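You operate a simulated robot arm through the tools that you are given. There is no shell and no other tool. Be economical: measure what you need, move in short steps, check, and stop when the job is done.

The job below is to be done with a simulated two-armed robot. You get a single attempt, and the scene is never put back.

JOB
Take the green clamp and leave it on the rigging table top. Pick up the black grease can with one hand, pass it to the other hand and put it on the top of mould 33. Take the black steel ring and put it on the cover plate on the marked spot on the opener table. Press the port four key three times. Put one of the green springs from the blue table top on the tray spot on the two-door cabinet. Put the cable gland on the blue table top away in the grey parts tray. Pull the left-hand bench drawer open. The order is free. Set down upright: black grease can, green spring.

Only the result counts: the job must be done as asked and must still hold three seconds after the hand-in. Knocking over, shifting, dropping, spilling or breaking anything else fails it. A push-on lid holds only when it is set on centred and level and pressed home; a screw cap is set on level and turned clockwise until tight.

ROBOT AND FRAMES
Two 6-joint arms with two-finger grippers on one trunk, on a base that drives. Base frame: it is fixed to the floor where the robot stands at the start and does not move with it; the origin is under the middle of the robot, x ahead of it, y to its left, z up; the surface under the hand at the start is at about z = 720. Units: mm, degrees, N and s.
The left shoulder is at the start at [60, 143, 900], the right one opposite. With the tool pointing down near the work surface each hand reaches from about 320 to 720 mm from the robot's upright axis, wherever it stands, measured 20 degrees to its own side. Places, roughly: black grease can [500, 0, 250]; black steel ring (6x6x5 cm) [700, 200, 700]; cable gland (4x4x4 cm) [700, 3000, 800]; cover plate [500, 0, 750]; green clamp (4x10x4 cm) [500, -200, 200]; green spring [750, 3000, 750]; grey parts tray (26x15 cm) [-6300, 920, 600]; left-hand bench drawer [-600, -2000, 700]; port four key [-900, 2000, 900]; rigging table top [-3900, -2300, 700]; top of mould 33 (17x39 cm) [-4300, 780, 600]; tray spot on the two-door cabinet [600, 700, 800]. Payload 2.45 kg a hand.
Tool frame (each hand has its own): the origin (TCP) lies between the finger pads and is the grasp point; the fingertips stand 26 mm ahead of it; z points along the fingers, y is the line along which they close. Largest opening 96 mm; the body of the gripper starts 69 mm behind the TCP.
Orientation is that of the tool frame in the base frame, as a unit quaternion [x, y, z, w]. With the fingers straight down and closing along the base's y, the tool's x points along the base's -x, its y along +y and its z along -z.

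CONTROLS
- The arms move only by the tool jog_arm. It takes "left_steps", "right_steps" or both (then of equal length, played together; a hand with none holds still); each is a list of rows, each a list of 6 numbers: the shift along the tool's x, y, z in units of 50 mm (1.0 is 50 mm), then the turn, a rotation vector about the tool's x, y, z in units of 5 degrees (1.0 is 5 degrees). In form: [[x, y, z, rx, ry, rz], ...]. A call has 1 to 8 rows; each row shifts and turns the commanded pose from where the row before left it, along the tool's axes as they then stand. "left_jaw" and "right_jaw" are, for a hand that has rows, the gripper command, from -1 (fully open) to 1 (shut), values between in proportion, set as the call begins (left out, the last holds). A call with a number of a shift or a turn outside -1 to 1 is refused whole. A row lasts 0.2 s, in which the tool goes at most 50 mm and 8.6 degrees; a call with a longer step from one row to the next is refused whole, and so is a gripper value outside its range. A pose out of reach is approached as far as the arm can. The call stops where the force on the tool passes 40 N (or 10 N more than at its start, if that is more) or the arm is blocked; 0.2 s more then pass. The fingers move at their own pace and stop on an object; they squeeze with about 33 N. The grip force told is the motor's: it shows also when the fingers shut on nothing. Time passes only in rows, and 0.2 s behind the last, so rows that do not move let the fingers close. It gives the time, the measured TCP pose, the force on the tool (base axes), the opening and the grip force at its end, in the units of the frame above (readings bear some noise), with the torque about the TCP (base axes, N m) and any sound that the robot's microphone picked up.
- Cameras (640 x 400 px; columns grow to the right, rows downward): "scene" is now at [125.8, 19.1, 1502.4]; the picture's right is [0.49, -0.87, -0.00], its down [-0.78, -0.43, -0.46] and it looks along [0.40, 0.22, -0.89] (base axes); focal length 252 px, centre (320, 200). "left" rides on the left gripper at [82, -3, -98] in its tool frame; the picture's right is [0.04, 1.00, 0.00], its down [-0.73, 0.03, -0.68] and it looks along [-0.68, 0.03, 0.73] (tool axes); focal length 256 px, centre (320, 200). "right" rides on the right gripper at [82, 3, -98] in its tool frame; the picture's right is [-0.04, 1.00, 0.00], its down [-0.73, -0.03, -0.68] and it looks along [-0.68, -0.03, 0.73] (tool axes); focal length 256 px, centre (320, 200). There is no depth. A picture from a camera that has moved, and an enlarged one, comes with that camera's place and axes in the base frame and with its lens. The place of the scene camera against the robot may be out by one fixed shift of up to 25 mm in any direction.
- camera(camera): a new picture of that camera. The clock stands still meanwhile.
- lift_body(by): slides the trunk up (or, below 0, down) by that many mm; the arms and the scene camera ride with it, the base frame stays. It gives what a move gives, with no picture.
- roll_base(legs): drives the robot by 1 to 6 legs, each [ahead, turn to the left] in mm and degrees, along the robot's own axes; the way and the turn of a leg run together, so that a leg with both is an arc; at most 1500 mm and 180 degrees a leg. The arms and the cameras ride along, it lands a little off, and it stops where it bumps. It gives what a move gives.
- pan_tilt(pan, tilt): turns the head with the scene camera to pan (to the left, within 86 degrees either way) and tilt (down, from -29 to 69), counted from straight ahead of the robot. It gives what a move gives.
- zoom(camera, box): a new picture of the part [left, top, right, bottom] of that camera's present view, enlarged. The clock stands still meanwhile.
- sign_off(): hands the job in; it is judged then, once.

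Go step by step. Nothing tells you exact positions but the pictures and the camera data: compare them with the known pose of the tool, close in by small moves and look again before you grip or let go. The budget is 196 turns and 184 pictures, counting those below and the enlarged ones. Unless the task says otherwise, let go and move clear before handing in.

The tools are called after "Request:" as name(argument=value, ...) on one line, values as JSON. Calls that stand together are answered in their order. jog_arm: Moves the arms, as the interface text tells. Its arguments: {"type":"object","properties":{"left_steps":{"type":"array","items":{"type":"array","items":{"type":"number"}}},"left_jaw":{"type":"number"},"right_steps":{"type":"array","items":{"type":"array","items":{"type":"number"}}},"right_jaw":{"type":"number"}},"required":[]} The other tools are called the same way: lift_body (by) slides the trunk up or down; roll_base (legs) drives the base; pan_tilt (pan, tilt) turns the head that bears the scene camera; camera (camera) takes a picture; zoom (camera, box) takes an enlarged picture of a part of a camera's view; sign_off () hands the job in.

At the start:

```text
t: 0.0
left_tool_pos: [414.2, 279.8, 1036.4]
left_tool_rot: [0.003, 1.0, -0.001, 0.0]
left_wrist_force: [0.4, -0.2, -0.2]
left_ft_torque: [-0.01, 0.04, 0.02]
left_gripper_width: 96.0
left_grasp_force: 0.0
right_tool_pos: [369.9, -44.8, 1070.5]
right_tool_rot: [0.003, 1.0, 0.0, 0.0]
right_wrist_force: [-0.4, -0.5, -0.4]
right_ft_torque: [-0.02, 0.02, 0.0]
right_gripper_width: 95.9
right_grasp_force: 0.1
trunk travel left (down, up): [-525.0, 65.0]
robot x, y, heading: [-1.4, 0.6, -0.2]
head pan, tilt: [29.1, 62.5]
```

scene: 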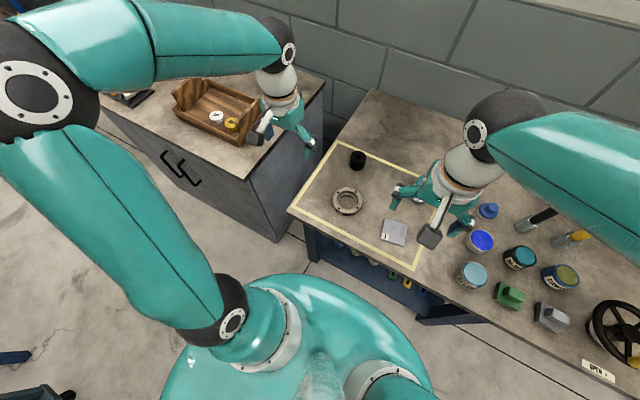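
right: 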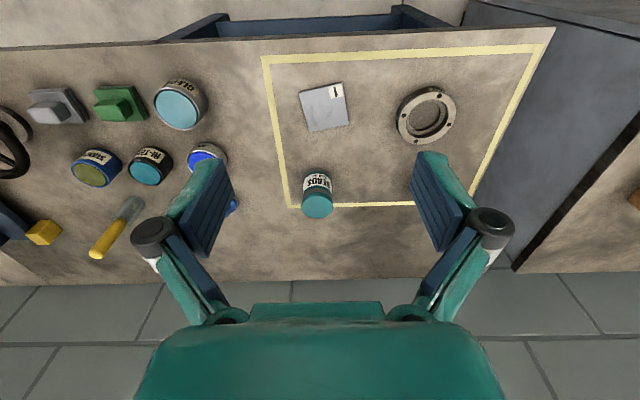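
left: 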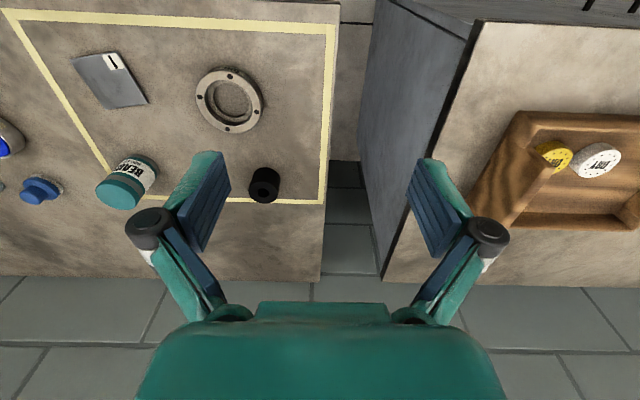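

I see the opener table with the cover plate, flange and a small black ring; the can and clamp should be on the shelf below. I look around with the head first.

Request:
zoom(camera="scene", box=[280, 120, 480, 300])

Request:
pan_tilt(pan=0, tilt=60)

Request:
camera(camera="scene")

```text
2.22 times, centred on (380, 210) of scene
camera zoom: at [125.8, 19.1, 1502.4], right [0.49, -0.87, 0.0], down [-0.78, -0.43, -0.46], along [0.4, 0.22, -0.89], focal length 560 px, centre (187, 178)
```

zoom: 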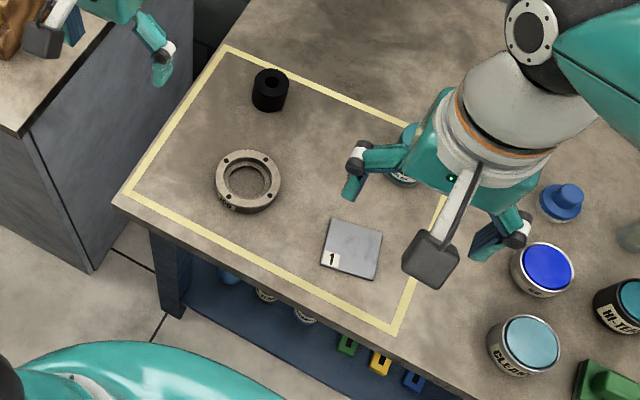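

```text
t: 0.9
left_tool_pos: [414.7, 279.6, 1036.1]
left_tool_rot: [0.004, 1.0, -0.001, 0.001]
left_wrist_force: [-0.3, -0.3, 0.2]
left_ft_torque: [0.01, 0.0, -0.02]
left_gripper_width: 96.0
left_grasp_force: 0.1
right_tool_pos: [369.3, -43.2, 1071.7]
right_tool_rot: [0.004, 1.0, 0.0, 0.0]
right_wrist_force: [-0.1, 0.5, 0.0]
right_ft_torque: [0.01, 0.01, 0.02]
right_gripper_width: 95.9
right_grasp_force: 0.2
trunk travel left (down, up): [-525.0, 65.0]
robot x, y, heading: [1.4, -0.1, -0.0]
head pan, tilt: [0.0, 60.0]
```

```text
179 pictures are left
camera scene: at [136.8, -11.8, 1505.3], right [0.0, -1.0, 0.0], down [-0.87, 0.0, -0.5], along [0.5, 0.0, -0.87], focal length 252 px, centre (320, 200)
```

scene: 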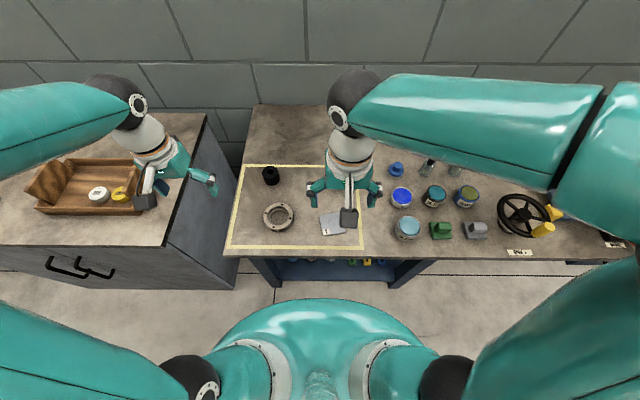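

The ring is at about [660, 180] and the plate near [490, -50] on a table top at about 720. I bring the left hand over the ring.

Request:
jog_arm(left_steps=[[-0.7, -0.28, 0.4, 0, 0, 0], [-0.7, -0.28, 0.4, 0, 0, 0], [-0.7, -0.28, 0.4, 0, 0, 0], [-0.7, -0.28, 0.4, 0, 0, 0], [-0.7, -0.28, 0.4, 0, 0, 0], [-0.7, -0.28, 0.4, 0, 0, 0], [-0.6, -0.28, 0.4, 0, 0, 0]], left_jaw=-1)

Request:
camera(camera="left")

Request:
camera(camera="right")

```text
t: 2.5
left_tool_pos: [654.3, 178.4, 895.5]
left_tool_rot: [0.004, 1.0, -0.001, -0.001]
left_wrist_force: [-0.3, 0.4, 0.2]
left_ft_torque: [0.01, 0.03, 0.03]
left_gripper_width: 96.1
left_grasp_force: 0.1
right_tool_pos: [370.7, -43.5, 1071.0]
right_tool_rot: [0.004, 1.0, 0.0, 0.0]
right_wrist_force: [0.2, 0.1, 0.1]
right_ft_torque: [0.01, 0.02, 0.01]
right_gripper_width: 96.0
right_grasp_force: 0.0
trunk travel left (down, up): [-525.0, 65.0]
robot x, y, heading: [2.4, -1.9, -0.1]
head pan, tilt: [0.0, 60.0]
```

```text
178 pictures are left
camera left: at [574.5, 175.2, 993.9], right [-0.03, 1.0, 0.0], down [0.73, 0.02, 0.68], along [0.68, 0.02, -0.74], focal length 256 px, centre (320, 200)
```

left: 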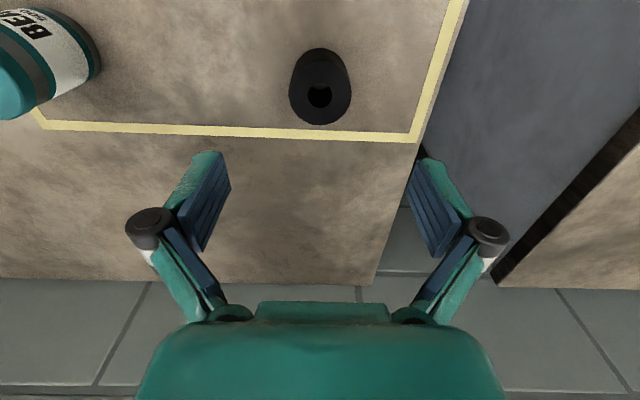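

```text
177 pictures are left
camera right: at [290.3, -39.9, 1168.1], right [0.05, 1.0, 0.0], down [0.73, -0.03, 0.68], along [0.68, -0.03, -0.74], focal length 256 px, centre (320, 200)
```

right: 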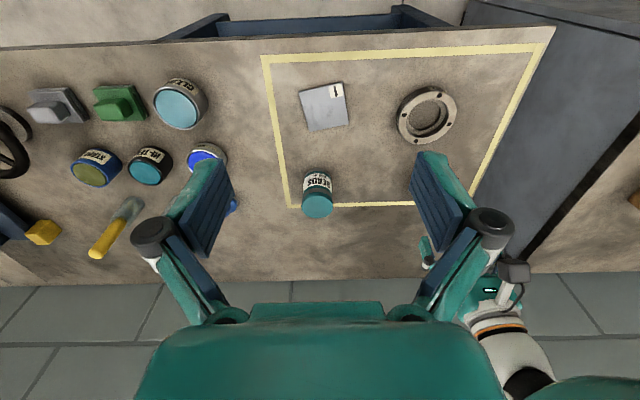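

The left hand sits nearly over the ring (about [660, 178]). I lower and grip it.

Request:
jog_arm(left_steps=[[-0.1, 0, 0.7, 0, 0, 0], [0, 0, 0.7, 0, 0, 0], [0, 0, 0.7, 0, 0, 0], [0, 0, 0.7, 0, 0, 0]])

Request:
camera(camera="left")

```text
t: 3.5
left_tool_pos: [657.3, 178.8, 757.2]
left_tool_rot: [0.003, 1.0, -0.001, 0.001]
left_wrist_force: [0.0, 0.1, -0.1]
left_ft_torque: [0.04, 0.02, 0.0]
left_gripper_width: 96.0
left_grasp_force: 0.0
right_tool_pos: [370.4, -43.1, 1070.3]
right_tool_rot: [0.004, 1.0, 0.0, -0.001]
right_wrist_force: [0.3, 0.5, -0.5]
right_ft_torque: [-0.01, 0.04, -0.01]
right_gripper_width: 95.8
right_grasp_force: 0.1
trunk travel left (down, up): [-525.0, 65.0]
robot x, y, heading: [2.3, 0.1, 0.2]
head pan, tilt: [0.0, 60.0]
```

```text
176 pictures are left
camera left: at [577.0, 175.7, 854.7], right [-0.03, 1.0, 0.0], down [0.73, 0.03, 0.68], along [0.68, 0.02, -0.73], focal length 256 px, centre (320, 200)
```

left: 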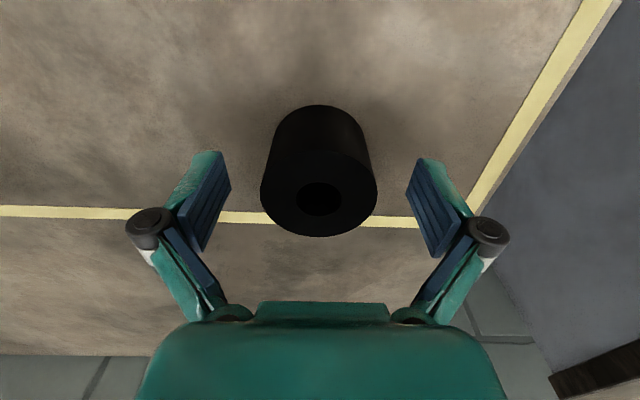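

Centred. I close on it.

Request:
jog_arm(left_steps=[[0, 0, 0, 0, 0, 0], [0, 0, 0, 0, 0, 0], [0, 0, 0, 0, 0, 0], [0, 0, 0, 0, 0, 0]], left_jaw=1)

Request:
jog_arm(left_steps=[[0, 0, -0.9, 0, 0, 0], [0, 0, -0.9, 0, 0, 0], [0, 0, -0.9, 0, 0, 0]], right_steps=[[0.6, -0.7, 0, 0, 0, 0], [0, -0.9, 0, 0, 0, 0], [0, -0.9, 0, 0, 0, 0]])

Request:
camera(camera="left")

Request:
camera(camera="scene")

```text
t: 4.5
left_tool_pos: [657.0, 178.5, 756.9]
left_tool_rot: [0.004, 1.0, -0.001, 0.0]
left_wrist_force: [0.6, 1.2, 0.5]
left_ft_torque: [0.01, -0.05, 0.04]
left_gripper_width: 55.1
left_grasp_force: 33.3
right_tool_pos: [369.0, -44.2, 1070.9]
right_tool_rot: [0.004, 1.0, 0.0, -0.001]
right_wrist_force: [-0.5, 1.2, 0.5]
right_ft_torque: [0.0, 0.01, -0.03]
right_gripper_width: 95.9
right_grasp_force: 0.0
trunk travel left (down, up): [-525.0, 65.0]
robot x, y, heading: [0.9, -3.3, 0.2]
head pan, tilt: [0.0, 60.0]
```

```text
t: 5.3
left_tool_pos: [659.8, 180.2, 889.4]
left_tool_rot: [0.005, 1.0, 0.0, -0.001]
left_wrist_force: [-0.7, -0.4, -7.1]
left_ft_torque: [0.0, 0.0, -0.01]
left_gripper_width: 55.3
left_grasp_force: 33.0
right_tool_pos: [335.8, -170.7, 1074.4]
right_tool_rot: [0.003, 1.0, 0.0, 0.0]
right_wrist_force: [-0.7, -0.9, -0.5]
right_ft_torque: [-0.02, -0.07, -0.01]
right_gripper_width: 96.1
right_grasp_force: 0.0
trunk travel left (down, up): [-525.0, 65.0]
robot x, y, heading: [0.2, -0.3, 0.3]
head pan, tilt: [0.0, 60.0]
```

```text
175 pictures are left
camera left: at [578.2, 177.6, 988.8], right [-0.03, 1.0, 0.0], down [0.73, 0.02, 0.68], along [0.68, 0.02, -0.73], focal length 256 px, centre (320, 200)
```

left: 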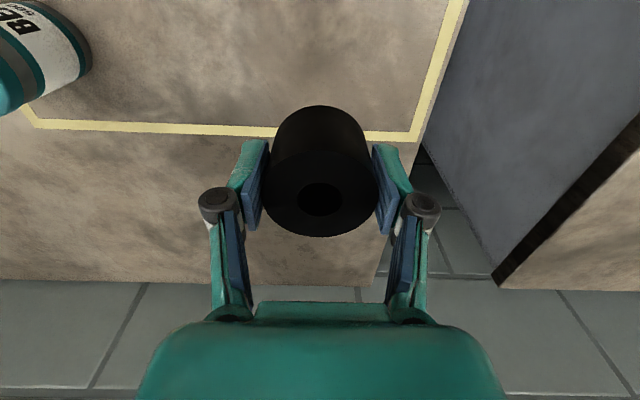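

```text
174 pictures are left
camera scene: at [136.1, -12.9, 1505.3], right [0.0, -1.0, 0.0], down [-0.87, 0.0, -0.5], along [0.5, 0.0, -0.87], focal length 252 px, centre (320, 200)
```

scene: 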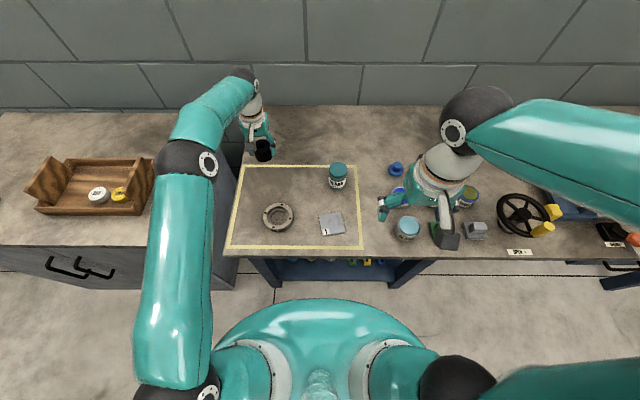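

The ring is held (55 mm). I carry it over the cover plate at about [478, -42], with the right arm moving further off.

Request:
jog_arm(left_steps=[[0.6, -0.74, 0, 0, 0, 0], [0.6, -0.74, 0, 0, 0, 0], [0.6, -0.74, 0, 0, 0, 0], [0.6, -0.74, 0, 0, 0, 0], [0.6, -0.74, 0, 0, 0, 0]], right_steps=[[0, -0.5, 0, 0, 0, 0], [0, -0.5, 0, 0, 0, 0], [0, -0.5, 0, 0, 0, 0], [0, -0.5, 0, 0, 0, 0], [0, -0.5, 0, 0, 0, 0]])

Request:
camera(camera="left")

Request:
camera(camera="right")

```text
t: 6.5
left_tool_pos: [507.5, -6.5, 891.3]
left_tool_rot: [0.003, 1.0, 0.0, 0.0]
left_wrist_force: [-0.2, -0.3, -6.8]
left_ft_torque: [0.03, 0.0, 0.01]
left_gripper_width: 55.2
left_grasp_force: 33.0
right_tool_pos: [340.2, -293.2, 1073.3]
right_tool_rot: [0.004, 1.0, 0.001, 0.0]
right_wrist_force: [-0.3, 0.1, 0.3]
right_ft_torque: [0.01, -0.01, 0.01]
right_gripper_width: 96.4
right_grasp_force: 0.1
trunk travel left (down, up): [-525.0, 65.0]
robot x, y, heading: [-1.6, 0.0, -0.1]
head pan, tilt: [0.0, 60.0]
```

```text
173 pictures are left
camera left: at [425.8, -9.8, 989.0], right [-0.03, 1.0, 0.0], down [0.73, 0.02, 0.68], along [0.68, 0.02, -0.73], focal length 256 px, centre (320, 200)
```

left: 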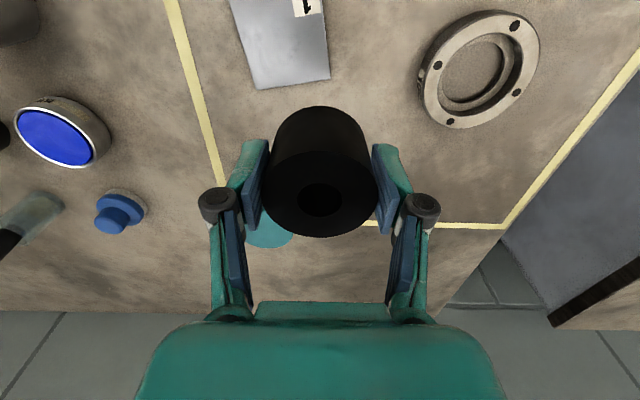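

```text
172 pictures are left
camera right: at [260.1, -289.6, 1170.2], right [0.05, 1.0, 0.0], down [0.73, -0.04, 0.68], along [0.68, -0.03, -0.73], focal length 256 px, centre (320, 200)
```

right: 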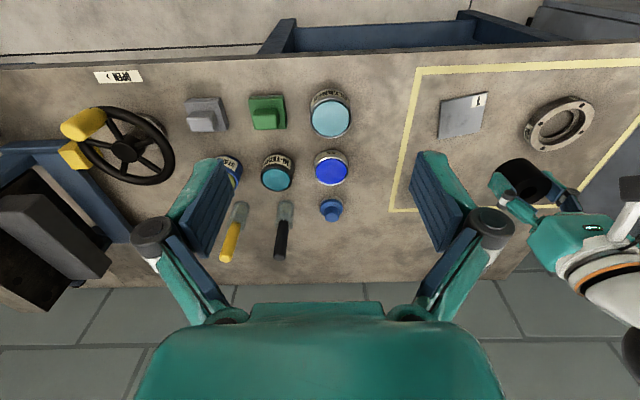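

The plate centre works out at [479, -40]. I centre above it and lower near contact.

Request:
jog_arm(left_steps=[[0.56, -0.67, 0, 0, 0, 0], [0, 0, 0.6, 0, 0, 0], [0, 0, 0.6, 0, 0, 0], [0, 0, 0.6, 0, 0, 0], [0, 0, 0.4, 0, 0, 0]])

Request:
camera(camera="left")

Request:
zoom(camera="right", box=[400, 60, 640, 240])

```text
t: 7.7
left_tool_pos: [478.9, -39.5, 782.7]
left_tool_rot: [0.005, 1.0, -0.001, 0.0]
left_wrist_force: [0.3, 0.6, -6.4]
left_ft_torque: [0.0, 0.02, 0.01]
left_gripper_width: 55.1
left_grasp_force: 32.6
right_tool_pos: [341.4, -291.9, 1072.2]
right_tool_rot: [0.005, 1.0, 0.0, -0.001]
right_wrist_force: [-1.3, 0.1, 0.1]
right_ft_torque: [-0.01, 0.02, -0.02]
right_gripper_width: 96.3
right_grasp_force: 0.1
trunk travel left (down, up): [-525.0, 65.0]
robot x, y, heading: [-0.2, 1.2, -0.2]
head pan, tilt: [0.0, 60.0]
```

```text
171 pictures are left
camera left: at [397.9, -42.8, 880.3], right [-0.03, 1.0, 0.0], down [0.73, 0.03, 0.68], along [0.68, 0.02, -0.73], focal length 256 px, centre (320, 200)
```

left: 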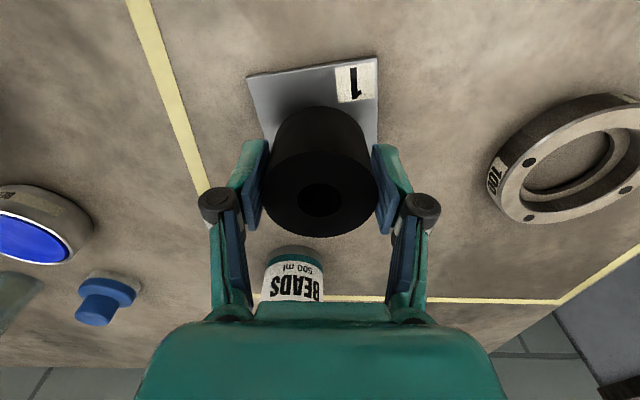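

```text
2.22 times, centred on (520, 150) of right
camera zoom: at [260.9, -288.3, 1170.2], right [0.05, 1.0, 0.0], down [0.73, -0.03, 0.68], along [0.68, -0.03, -0.73], focal length 569 px, centre (-124, 311)
```

zoom: 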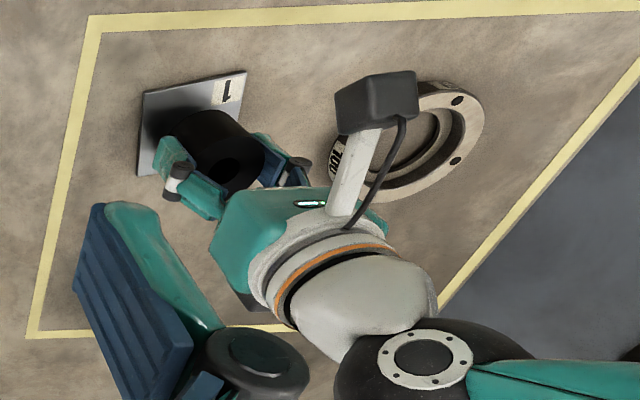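

Aligned. I lower to contact in small steps.

Request:
jog_arm(left_steps=[[0, 0, 0.25, 0, 0, 0], [0, 0, 0.06, 0, 0, 0], [0, 0, 0.05, 0, 0, 0]])

```text
t: 8.5
left_tool_pos: [480.1, -38.2, 764.7]
left_tool_rot: [0.004, 1.0, -0.001, 0.0]
left_wrist_force: [0.6, 0.6, -7.1]
left_ft_torque: [0.01, 0.01, 0.01]
left_gripper_width: 55.1
left_grasp_force: 33.2
right_tool_pos: [341.1, -292.3, 1072.2]
right_tool_rot: [0.003, 1.0, 0.001, -0.001]
right_wrist_force: [0.9, 0.8, -1.0]
right_ft_torque: [-0.03, -0.03, 0.0]
right_gripper_width: 96.1
right_grasp_force: 0.0
trunk travel left (down, up): [-525.0, 65.0]
robot x, y, heading: [-0.6, 2.0, -0.1]
head pan, tilt: [0.0, 60.0]
```

Request:
jog_arm(left_steps=[[0, 0, 0.04, 0, 0, 0], [0, 0, 0.03, 0, 0, 0], [0, 0, 0.0, 0, 0, 0]])

```text
t: 9.3
left_tool_pos: [479.3, -38.5, 761.6]
left_tool_rot: [0.003, 1.0, -0.001, 0.001]
left_wrist_force: [-1.1, -0.1, 9.8]
left_ft_torque: [0.05, 0.37, 0.0]
left_gripper_width: 55.1
left_grasp_force: 32.6
right_tool_pos: [339.7, -290.3, 1073.2]
right_tool_rot: [0.003, 1.0, 0.0, 0.0]
right_wrist_force: [-0.1, -0.2, -0.1]
right_ft_torque: [0.01, -0.02, 0.02]
right_gripper_width: 95.9
right_grasp_force: 0.0
trunk travel left (down, up): [-525.0, 65.0]
robot x, y, heading: [-1.0, -0.6, 0.1]
head pan, tilt: [0.0, 60.0]
```

Contact is made. I open the jaw and rise.

Request:
jog_arm(left_steps=[[0, 0, 0, 0, 0, 0], [0, 0, 0, 0, 0, 0], [0, 0, -0.4, 0, 0, 0], [0, 0, -0.9, 0, 0, 0], [0, 0, -0.9, 0, 0, 0], [0.3, 0.7, -0.5, 0, 0, 0], [0.4, 0.9, 0, 0, 0, 0], [0.3, 0.9, 0, 0, 0, 0]], left_jaw=-1)

Request:
camera(camera="left")

Request:
camera(camera="scene")

```text
t: 11.1
left_tool_pos: [429.0, 88.5, 890.8]
left_tool_rot: [0.003, 1.0, -0.001, 0.001]
left_wrist_force: [0.3, 0.2, 0.0]
left_ft_torque: [-0.04, 0.01, 0.01]
left_gripper_width: 96.0
left_grasp_force: 0.0
right_tool_pos: [338.9, -290.6, 1072.5]
right_tool_rot: [0.003, 1.0, 0.0, 0.0]
right_wrist_force: [-0.4, 0.0, 0.2]
right_ft_torque: [-0.02, -0.04, 0.02]
right_gripper_width: 95.9
right_grasp_force: 0.0
trunk travel left (down, up): [-525.0, 65.0]
robot x, y, heading: [0.5, -0.2, -0.0]
head pan, tilt: [0.0, 60.0]
```

```text
169 pictures are left
camera left: at [346.3, 86.1, 989.4], right [-0.03, 1.0, 0.0], down [0.73, 0.03, 0.68], along [0.68, 0.02, -0.73], focal length 256 px, centre (320, 200)
```

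left: 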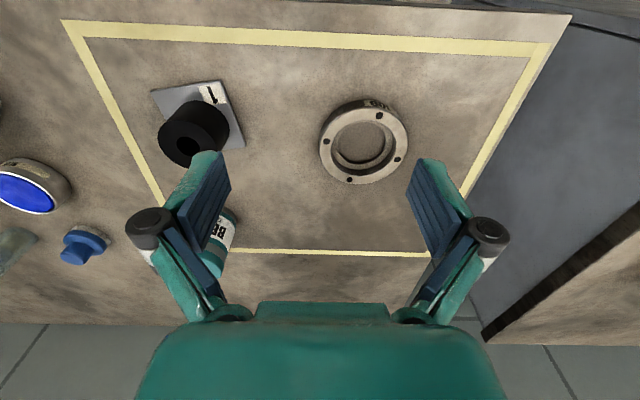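

```text
168 pictures are left
camera scene: at [136.1, -10.8, 1505.4], right [0.0, -1.0, 0.0], down [-0.87, 0.0, -0.5], along [0.5, 0.0, -0.87], focal length 252 px, centre (320, 200)
```

scene: 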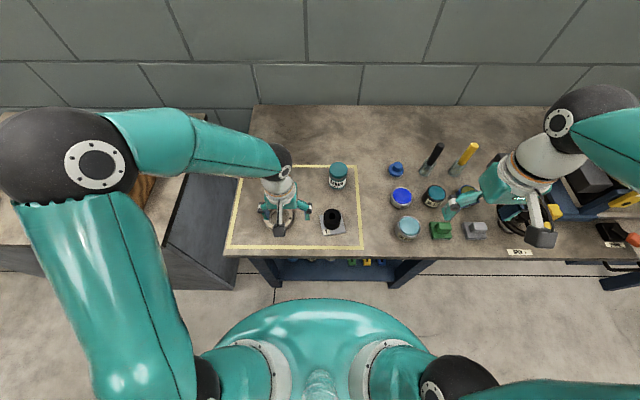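

The ring stands on the plate. Next I back off and look under the table at the shelf.

Request:
roll_base(legs=[[-350, 0]])

Request:
lift_body(by=-400)

Request:
pan_tilt(pan=0, tilt=45)

Request:
camera(camera="scene")

```text
t: 13.4
left_tool_pos: [85.9, 88.8, 891.9]
left_tool_rot: [0.002, 1.0, -0.001, 0.001]
left_wrist_force: [-0.6, -0.1, 0.4]
left_ft_torque: [-0.01, -0.05, -0.09]
left_gripper_width: 95.8
left_grasp_force: 0.0
right_tool_pos: [-3.0, -291.2, 1073.6]
right_tool_rot: [0.003, 1.0, 0.0, 0.0]
right_wrist_force: [0.1, -0.1, 0.4]
right_ft_torque: [0.0, -0.02, -0.01]
right_gripper_width: 95.9
right_grasp_force: 0.0
trunk travel left (down, up): [-525.0, 65.0]
robot x, y, heading: [-340.9, -1.4, -0.4]
head pan, tilt: [0.0, 60.0]
```

```text
t: 17.2
left_tool_pos: [86.6, 89.6, 492.2]
left_tool_rot: [0.003, 1.0, -0.001, 0.0]
left_wrist_force: [-0.4, -0.9, 0.3]
left_ft_torque: [0.0, -0.02, -0.01]
left_gripper_width: 96.0
left_grasp_force: 0.1
right_tool_pos: [-2.0, -291.3, 674.0]
right_tool_rot: [0.002, 1.0, 0.0, 0.001]
right_wrist_force: [0.0, 0.8, 0.2]
right_ft_torque: [-0.02, 0.0, 0.0]
right_gripper_width: 95.9
right_grasp_force: 0.1
trunk travel left (down, up): [-125.0, 465.0]
robot x, y, heading: [-344.4, -1.6, -0.0]
head pan, tilt: [0.0, 60.0]
```

```text
t: 18.0
left_tool_pos: [87.0, 88.9, 492.2]
left_tool_rot: [0.003, 1.0, 0.0, 0.0]
left_wrist_force: [-0.3, 0.3, -0.1]
left_ft_torque: [-0.01, -0.01, -0.01]
left_gripper_width: 95.9
left_grasp_force: 0.0
right_tool_pos: [-2.0, -291.1, 674.5]
right_tool_rot: [0.003, 1.0, 0.0, 0.0]
right_wrist_force: [-0.9, 0.3, 0.5]
right_ft_torque: [0.0, -0.02, -0.03]
right_gripper_width: 95.8
right_grasp_force: 0.1
trunk travel left (down, up): [-125.0, 465.0]
robot x, y, heading: [-339.5, 2.8, 0.2]
head pan, tilt: [0.0, 45.0]
```

```text
167 pictures are left
camera scene: at [-190.6, -11.8, 1124.7], right [0.0, -1.0, 0.0], down [-0.71, 0.0, -0.71], along [0.71, 0.0, -0.71], focal length 252 px, centre (320, 200)
```

scene: 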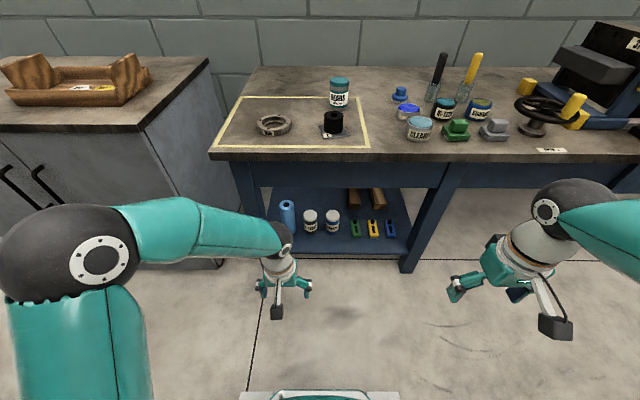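

The shelf shows a roll, two cans and three clamps. I zoom in to identify them.

Request:
zoom(camera="scene", box=[256, 170, 426, 276])

```text
3.76 times, centred on (341, 223) of scene
camera zoom: at [-190.6, -11.8, 1124.7], right [0.0, -1.0, 0.0], down [-0.71, 0.0, -0.71], along [0.71, 0.0, -0.71], focal length 948 px, centre (241, 113)
```

zoom: 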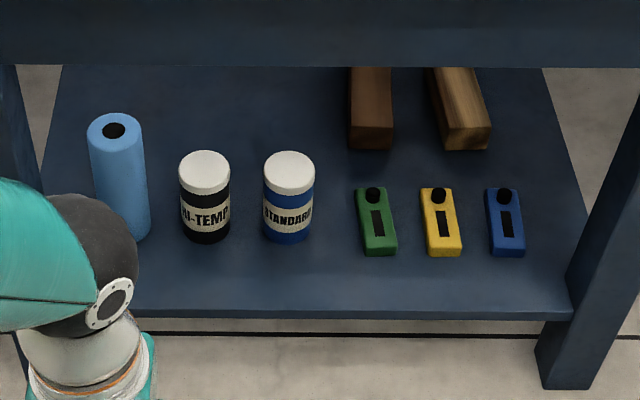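

The black can (HI-TEMP) is at about [540, 33], top near z 298, the green clamp at about [550, -177]. I tilt the right hand 45° forward and move the left one out of the way.

Request:
jog_arm(left_steps=[[0, 0.6, -0.4, 0, 0, 0], [0, 0.6, -0.4, 0, 0, 0], [0, 0.6, -0.4, 0, 0, 0], [0, 0.6, -0.4, 0, 0, 0], [0, 0.6, -0.4, 0, 0, 0], [0, 0.3, -0.4, 0, 0, 0], [0, 0, -0.4, 0, 0, 0], [0, 0, -0.4, 0, 0, 0]], right_steps=[[0, 0, 0, 0, -1, 0], [0, 0, 0, 0, -1, 0], [0, 0, 0, 0, -1, 0], [0, 0, 0, 0, -1, 0], [0, 0, 0, 0, -1, 0], [0, 0, 0, 0, -1, 0], [0, 0, 0, 0, -1, 0], [0, 0, 0, 0, -1, 0]])

Request:
jog_arm(right_steps=[[0, 0, 0, 0, -1, 0], [0, 0.8, 0, 0, 0, 0], [0, 0.8, 0, 0, 0, 0], [0, 0.8, 0, 0, 0, 0], [0, 0.8, 0, 0, 0, 0], [0, 0.8, 0, 0, 0, 0], [0, 0.8, 0, 0, 0, 0], [0, 0.8, 0, 0, 0, 0]])

```text
t: 19.8
left_tool_pos: [87.4, 252.5, 652.7]
left_tool_rot: [0.003, 1.0, -0.001, 0.0]
left_wrist_force: [0.3, 0.6, 0.4]
left_ft_torque: [0.01, 0.03, 0.01]
left_gripper_width: 95.9
left_grasp_force: 0.1
right_tool_pos: [-2.5, -290.5, 673.8]
right_tool_rot: [0.003, 0.939, -0.001, 0.343]
right_wrist_force: [-0.5, -0.6, 0.1]
right_ft_torque: [0.04, -0.03, -0.01]
right_gripper_width: 96.1
right_grasp_force: 0.1
trunk travel left (down, up): [-125.0, 465.0]
robot x, y, heading: [-344.7, 1.0, 0.3]
head pan, tilt: [0.0, 45.0]
```

```text
t: 21.8
left_tool_pos: [87.5, 252.1, 653.5]
left_tool_rot: [0.003, 1.0, -0.001, 0.0]
left_wrist_force: [0.7, -0.4, 0.1]
left_ft_torque: [-0.02, 0.02, 0.01]
left_gripper_width: 95.8
left_grasp_force: 0.1
right_tool_pos: [34.5, -49.4, 691.9]
right_tool_rot: [0.046, 0.926, -0.009, 0.375]
right_wrist_force: [-0.4, -0.3, -0.4]
right_ft_torque: [0.03, -0.01, -0.04]
right_gripper_width: 96.0
right_grasp_force: 0.1
right hand out of reach, approached as far as the arm can: row 1, 2, 3
trunk travel left (down, up): [-125.0, 465.0]
robot x, y, heading: [-340.5, 1.3, 0.0]
head pan, tilt: [0.0, 45.0]
stopped in row 8 (right hand): the arm was blocked; the commanded pose is now the measured one
```

The arm hit a limit close to the body. I move the hand forward and down, where it has more room.

Request:
jog_arm(right_steps=[[0, 0, 0.8, 0, 0, 0], [0, 0, 0.8, 0, 0, 0], [0, 0, 0.8, 0, 0, 0], [0, 0, 0.8, 0, 0, 0], [0.4, 0, 0.8, 0, 0, 0], [0.5, 0, 0.5, 0, 0, 0]], right_jaw=-0.67)

```text
t: 23.2
left_tool_pos: [88.8, 253.9, 652.2]
left_tool_rot: [0.003, 1.0, -0.001, 0.001]
left_wrist_force: [-0.4, -0.8, 0.4]
left_ft_torque: [-0.02, 0.0, 0.01]
left_gripper_width: 96.0
left_grasp_force: 0.1
right_tool_pos: [159.4, -55.5, 498.9]
right_tool_rot: [0.044, 0.926, -0.008, 0.376]
right_wrist_force: [-0.1, 0.6, 0.3]
right_ft_torque: [-0.01, 0.0, 0.0]
right_gripper_width: 80.1
right_grasp_force: 0.1
trunk travel left (down, up): [-125.0, 465.0]
robot x, y, heading: [-343.7, -1.6, 0.1]
head pan, tilt: [0.0, 45.0]
```

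I square the orientation and descend toward shelf height, over to the can's y.

Request:
jog_arm(right_steps=[[0, 0, 0, -0.56, -0.16, -0.86], [0.54, 0.3, 0.54, 0, 0, 0], [0.54, 0.3, 0.54, 0, 0, 0], [0.54, 0.3, 0.54, 0, 0, 0], [0.54, 0.3, 0.54, 0, 0, 0], [0.54, 0.3, 0.54, 0, 0, 0], [0.1, 0.28, 0.1, 0, 0, 0]])

Request:
camera(camera="right")

Request:
camera(camera="scene")

```text
t: 24.8
left_tool_pos: [87.5, 253.0, 652.8]
left_tool_rot: [0.003, 1.0, 0.0, -0.001]
left_wrist_force: [0.2, -1.4, -0.5]
left_ft_torque: [0.0, 0.02, -0.02]
left_gripper_width: 96.0
left_grasp_force: 0.1
right_tool_pos: [157.7, 34.0, 299.6]
right_tool_rot: [0.0, 0.924, 0.0, 0.382]
right_wrist_force: [-0.5, -1.0, 0.8]
right_ft_torque: [0.0, 0.02, -0.03]
right_gripper_width: 80.2
right_grasp_force: 0.1
trunk travel left (down, up): [-125.0, 465.0]
robot x, y, heading: [-344.4, -2.1, 0.5]
head pan, tilt: [0.0, 45.0]
```

```text
165 pictures are left
camera right: at [32.3, 38.3, 311.6], right [0.03, 1.0, 0.03], down [0.04, -0.03, 1.0], along [1.0, -0.03, -0.04], focal length 256 px, centre (320, 200)
```

right: 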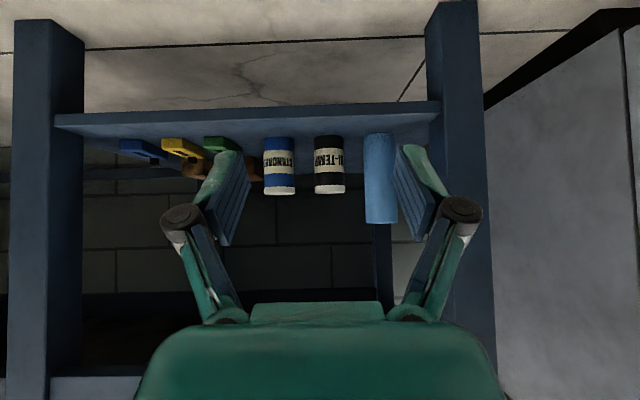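

```text
164 pictures are left
camera scene: at [-190.4, -11.8, 1124.7], right [0.0, -1.0, 0.0], down [-0.71, 0.0, -0.71], along [0.71, 0.0, -0.71], focal length 252 px, centre (320, 200)
```

scene: 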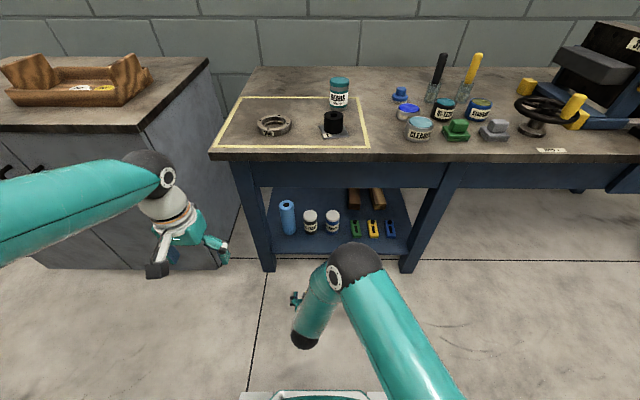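

The can lies almost straight ahead at y about 40. I drive 240 mm forward, then look again.

Request:
roll_base(legs=[[240, 0]])

Request:
camera(camera="right")

```text
t: 26.6
left_tool_pos: [319.8, 255.6, 652.2]
left_tool_rot: [0.001, 1.0, -0.001, 0.0]
left_wrist_force: [-0.2, 0.1, 0.4]
left_ft_torque: [0.0, 0.02, -0.04]
left_gripper_width: 95.8
left_grasp_force: 0.1
right_tool_pos: [392.3, 37.0, 300.6]
right_tool_rot: [-0.001, 0.924, 0.0, 0.382]
right_wrist_force: [0.0, -0.1, -0.5]
right_ft_torque: [0.0, -0.02, 0.03]
right_gripper_width: 80.1
right_grasp_force: 0.0
trunk travel left (down, up): [-125.0, 465.0]
robot x, y, heading: [-108.6, 0.7, 0.7]
head pan, tilt: [0.0, 45.0]
```

```text
163 pictures are left
camera right: at [266.1, 40.8, 312.2], right [0.02, 1.0, 0.03], down [0.04, -0.03, 1.0], along [1.0, -0.02, -0.04], focal length 256 px, centre (320, 200)
```

right: 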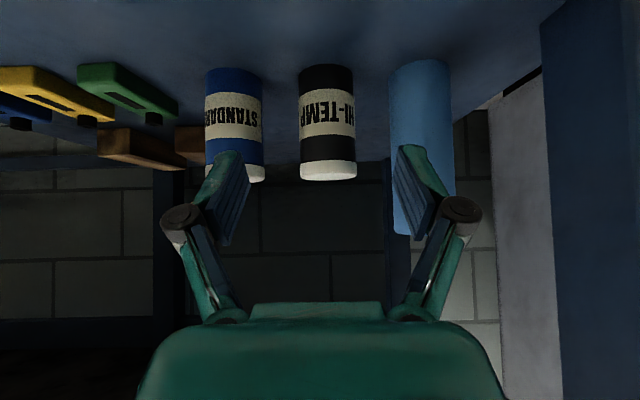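

From two views the can's axis is about [541, 43], base z about 170, diameter about 56. I close in with the jaw at 80 mm.

Request:
jog_arm(right_steps=[[0.07, 0.06, 0.78, 0, 0, 0], [0.07, 0.06, 0.78, 0, 0, 0], [-0.226, 0, 0.467, 0, 0, 0], [-0.226, 0, 0.467, 0, 0, 0]])

Request:
camera(camera="right")

```text
t: 27.6
left_tool_pos: [319.7, 255.1, 654.0]
left_tool_rot: [0.001, 1.0, 0.0, 0.0]
left_wrist_force: [0.5, -0.9, 0.0]
left_ft_torque: [0.01, 0.03, -0.01]
left_gripper_width: 96.2
left_grasp_force: 0.0
right_tool_pos: [487.8, 45.4, 225.2]
right_tool_rot: [-0.003, 0.924, 0.001, 0.382]
right_wrist_force: [-0.7, -0.7, 0.9]
right_ft_torque: [-0.02, 0.02, -0.04]
right_gripper_width: 80.0
right_grasp_force: 0.1
trunk travel left (down, up): [-125.0, 465.0]
robot x, y, heading: [-107.1, 1.5, 0.4]
head pan, tilt: [0.0, 45.0]
```

```text
162 pictures are left
camera right: at [362.7, 47.7, 236.8], right [0.02, 1.0, 0.03], down [0.04, -0.03, 1.0], along [1.0, -0.02, -0.04], focal length 256 px, centre (320, 200)
```

right: 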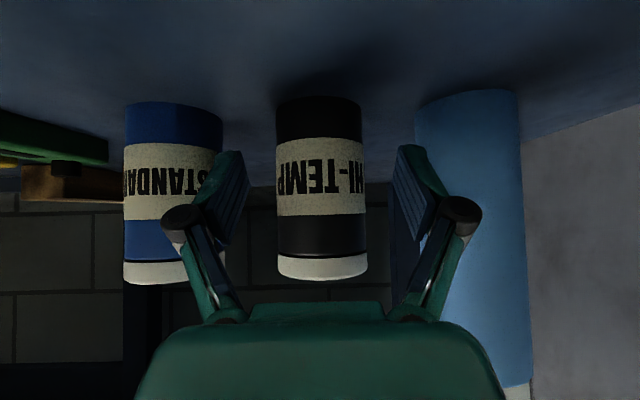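

The can is centred between the fingers. I go in the last 53 mm and close.

Request:
jog_arm(right_steps=[[-0.247, -0.01, 0.502, 0, 0, 0], [-0.247, -0.01, 0.502, 0, 0, 0], [0, 0, 0, 0, 0, 0]])

Request:
jog_arm(right_steps=[[0, 0, 0, 0, 0, 0], [0, 0, 0, 0, 0, 0], [0, 0, 0, 0, 0, 0], [0, 0, 0, 0, 0, 0]], right_jaw=1)

Request:
camera(camera="right")

```text
t: 28.4
left_tool_pos: [320.9, 255.0, 653.7]
left_tool_rot: [0.0, 1.0, -0.001, 0.0]
left_wrist_force: [0.2, 1.1, 0.3]
left_ft_torque: [0.02, 0.02, -0.05]
left_gripper_width: 96.0
left_grasp_force: 0.0
right_tool_pos: [544.2, 44.8, 205.7]
right_tool_rot: [-0.002, 0.924, 0.001, 0.382]
right_wrist_force: [0.4, 0.1, 0.9]
right_ft_torque: [-0.01, 0.0, 0.02]
right_gripper_width: 80.0
right_grasp_force: 0.2
trunk travel left (down, up): [-125.0, 465.0]
robot x, y, heading: [-111.9, 0.3, 0.4]
head pan, tilt: [0.0, 45.0]
```

```text
t: 29.4
left_tool_pos: [320.0, 254.9, 652.6]
left_tool_rot: [0.001, 1.0, 0.0, 0.0]
left_wrist_force: [0.7, 0.3, 0.2]
left_ft_torque: [-0.04, -0.01, -0.02]
left_gripper_width: 95.7
left_grasp_force: 0.0
right_tool_pos: [544.5, 44.5, 204.5]
right_tool_rot: [-0.002, 0.924, 0.001, 0.382]
right_wrist_force: [0.2, -1.3, -0.2]
right_ft_torque: [-0.07, -0.02, 0.02]
right_gripper_width: 58.2
right_grasp_force: 32.7
trunk travel left (down, up): [-125.0, 465.0]
robot x, y, heading: [-109.0, -1.9, 0.4]
head pan, tilt: [0.0, 45.0]
```

```text
161 pictures are left
camera right: at [418.5, 47.4, 216.7], right [0.02, 1.0, 0.03], down [0.04, -0.03, 1.0], along [1.0, -0.02, -0.04], focal length 256 px, centre (320, 200)
```

right: 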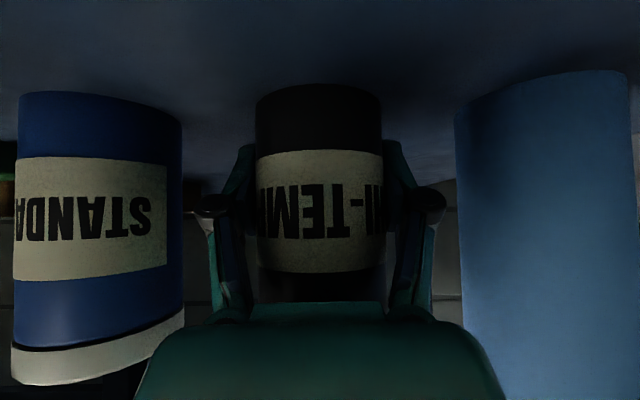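

The can is gripped (58 mm). I lift it 50 mm and drive back out.

Request:
jog_arm(right_steps=[[-0.25, 0, -0.25, 0, 0, 0], [-0.35, 0, -0.35, 0, 0, 0], [-0.2, 0, -0.2, 0, 0, 0]])

Request:
roll_base(legs=[[-400, 0]])

Request:
camera(camera="right")

Request:
camera(camera="scene")

```text
t: 30.2
left_tool_pos: [320.2, 255.4, 652.4]
left_tool_rot: [0.001, 1.0, -0.001, 0.001]
left_wrist_force: [-0.4, 1.5, -1.3]
left_ft_torque: [0.01, -0.05, -0.04]
left_gripper_width: 95.7
left_grasp_force: 0.0
right_tool_pos: [543.6, 43.3, 260.0]
right_tool_rot: [-0.002, 0.924, 0.0, 0.382]
right_wrist_force: [-0.3, 0.3, -3.3]
right_ft_torque: [0.0, -0.03, 0.02]
right_gripper_width: 58.4
right_grasp_force: 33.1
trunk travel left (down, up): [-125.0, 465.0]
robot x, y, heading: [-105.4, 1.6, 0.3]
head pan, tilt: [0.0, 45.0]
```

```text
t: 32.2
left_tool_pos: [54.4, 249.3, 653.3]
left_tool_rot: [0.007, 1.0, -0.001, -0.001]
left_wrist_force: [-0.8, -0.4, 0.1]
left_ft_torque: [-0.04, 0.0, 0.02]
left_gripper_width: 96.0
left_grasp_force: 0.1
right_tool_pos: [274.3, 35.0, 260.6]
right_tool_rot: [0.003, 0.924, -0.002, 0.382]
right_wrist_force: [0.4, 1.1, -3.7]
right_ft_torque: [-0.03, -0.01, 0.0]
right_gripper_width: 58.6
right_grasp_force: 32.7
trunk travel left (down, up): [-125.0, 465.0]
robot x, y, heading: [-377.9, -0.6, -0.4]
head pan, tilt: [0.0, 45.0]
stopped in leg 1: the robot was blocked; the commanded pose is now the measured one
```

```text
160 pictures are left
camera right: at [149.1, 38.7, 272.7], right [0.03, 1.0, 0.03], down [0.04, -0.03, 1.0], along [1.0, -0.03, -0.04], focal length 256 px, centre (320, 200)
```

right: 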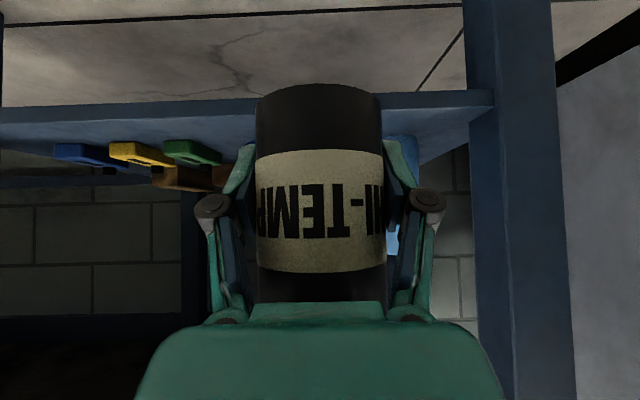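

```text
159 pictures are left
camera scene: at [-225.7, -15.4, 1124.7], right [-0.01, -1.0, 0.0], down [-0.71, 0.01, -0.71], along [0.71, -0.01, -0.71], focal length 252 px, centre (320, 200)
```

scene: 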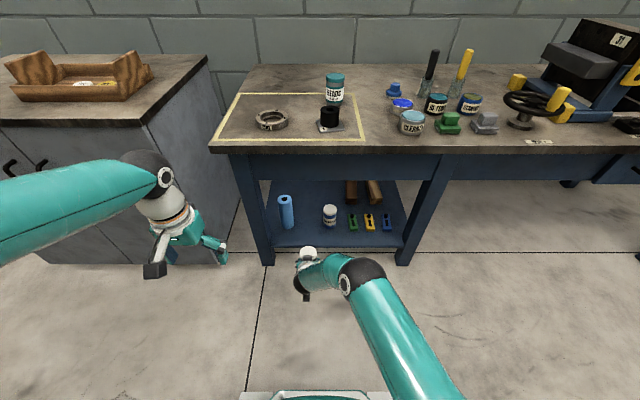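

The robot was stopped by something behind it; I'll check that later. I raise the can and bring the left hand over it for the pass.

Request:
jog_arm(right_steps=[[-0.6, 0, -0.6, 0, 0, 0], [-0.6, 0, -0.6, 0, 0, 0], [0, 0, 0, 0, 0, 0], [0, 0, 0, 0, 0, 0], [0, 0, 0, 0, 0, 0], [0, 0, 0, 0, 0, 0], [0, 0, 0, 0, 0, 0]], left_steps=[[-0.61, -0.61, 0, 0, 0, 0], [-0.61, -0.61, 0, 0, 0, 0], [-0.61, -0.61, 0, 0, 0, 0], [-0.61, -0.61, 0.1, 0, 0, 0], [-0.61, -0.61, 0.1, 0, 0, 0], [-0.61, -0.61, 0.2, 0, 0, 0], [-0.61, -0.61, 0.2, 0, 0, 0]], left_jaw=-0.7)

Request:
camera(camera="left")

Request:
camera(camera="scene")

Request:
pan_tilt(pan=86, tilt=40)

Request:
camera(camera="scene")

Request:
pan_tilt(pan=-86, tilt=40)

Request:
camera(camera="scene")

```text
t: 33.8
left_tool_pos: [253.4, 41.0, 626.7]
left_tool_rot: [0.006, 1.0, -0.001, -0.001]
left_wrist_force: [-0.9, 0.1, 1.3]
left_ft_torque: [-0.04, -0.08, 0.01]
left_gripper_width: 81.6
left_grasp_force: 0.0
left hand out of reach, approached as far as the arm can: row 7
right_tool_pos: [274.7, 36.0, 352.0]
right_tool_rot: [0.002, 0.923, -0.002, 0.384]
right_wrist_force: [-0.5, 0.8, -0.9]
right_ft_torque: [-0.05, 0.04, -0.03]
right_gripper_width: 58.6
right_grasp_force: 32.9
trunk travel left (down, up): [-125.0, 465.0]
robot x, y, heading: [-376.4, -2.1, -0.5]
head pan, tilt: [0.0, 45.0]
```

```text
158 pictures are left
camera left: at [172.5, 38.4, 725.7], right [-0.03, 1.0, 0.0], down [0.73, 0.02, 0.68], along [0.68, 0.02, -0.73], focal length 256 px, centre (320, 200)
```

left: 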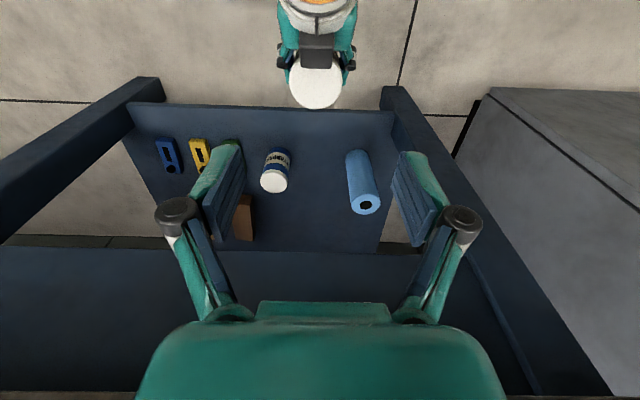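

```text
157 pictures are left
camera scene: at [-227.6, -14.8, 1125.1], right [-0.01, -1.0, 0.0], down [-0.71, 0.01, -0.71], along [0.71, -0.01, -0.71], focal length 252 px, centre (320, 200)
```

scene: 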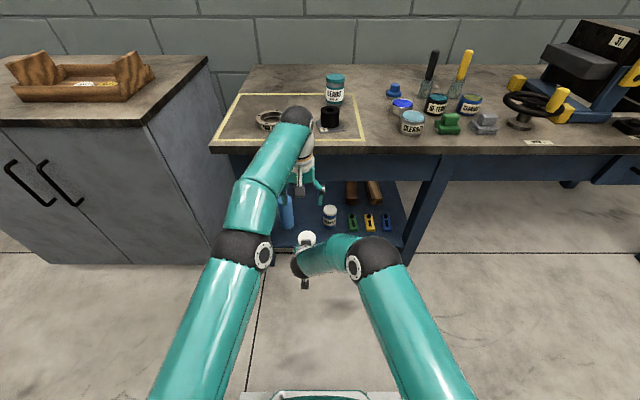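

```text
t: 35.4
left_tool_pos: [255.0, 41.0, 625.2]
left_tool_rot: [0.006, 1.0, -0.001, 0.0]
left_wrist_force: [-0.5, -0.5, -0.6]
left_ft_torque: [-0.01, 0.02, -0.01]
left_gripper_width: 81.7
left_grasp_force: 0.1
right_tool_pos: [275.2, 36.1, 350.3]
right_tool_rot: [0.002, 0.924, -0.001, 0.383]
right_wrist_force: [0.7, 0.0, -3.3]
right_ft_torque: [0.02, -0.01, 0.01]
right_gripper_width: 58.3
right_grasp_force: 32.8
trunk travel left (down, up): [-125.0, 465.0]
robot x, y, heading: [-376.9, -5.3, -0.4]
head pan, tilt: [85.9, 40.0]
```

```text
156 pictures are left
camera scene: at [-300.1, 69.9, 1132.0], right [1.0, -0.08, 0.0], down [-0.05, -0.64, -0.77], along [0.06, 0.76, -0.64], focal length 252 px, centre (320, 200)
```

scene: 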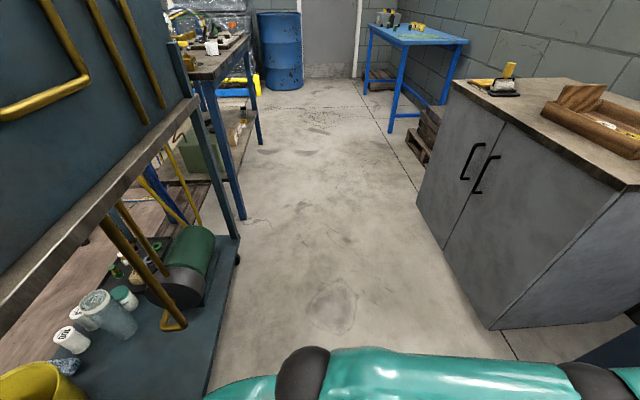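

```text
t: 38.0
left_tool_pos: [254.8, 41.8, 625.2]
left_tool_rot: [0.005, 1.0, 0.0, -0.001]
left_wrist_force: [0.0, 0.1, 0.3]
left_ft_torque: [0.03, -0.01, 0.04]
left_gripper_width: 81.6
left_grasp_force: 0.1
right_tool_pos: [275.5, 36.2, 351.1]
right_tool_rot: [0.002, 0.924, -0.002, 0.383]
right_wrist_force: [-0.2, 0.7, -3.4]
right_ft_torque: [0.03, -0.03, 0.0]
right_gripper_width: 58.6
right_grasp_force: 32.9
trunk travel left (down, up): [-125.0, 465.0]
robot x, y, heading: [-376.9, -4.3, -0.3]
head pan, tilt: [-85.9, 40.0]
```

```text
155 pictures are left
camera scene: at [-301.6, -99.6, 1132.0], right [-1.0, -0.06, 0.0], down [-0.04, 0.64, -0.77], along [0.05, -0.76, -0.64], focal length 252 px, centre (320, 200)
```

scene: 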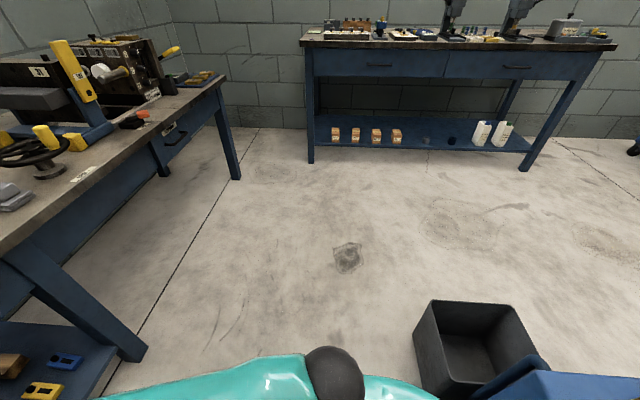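

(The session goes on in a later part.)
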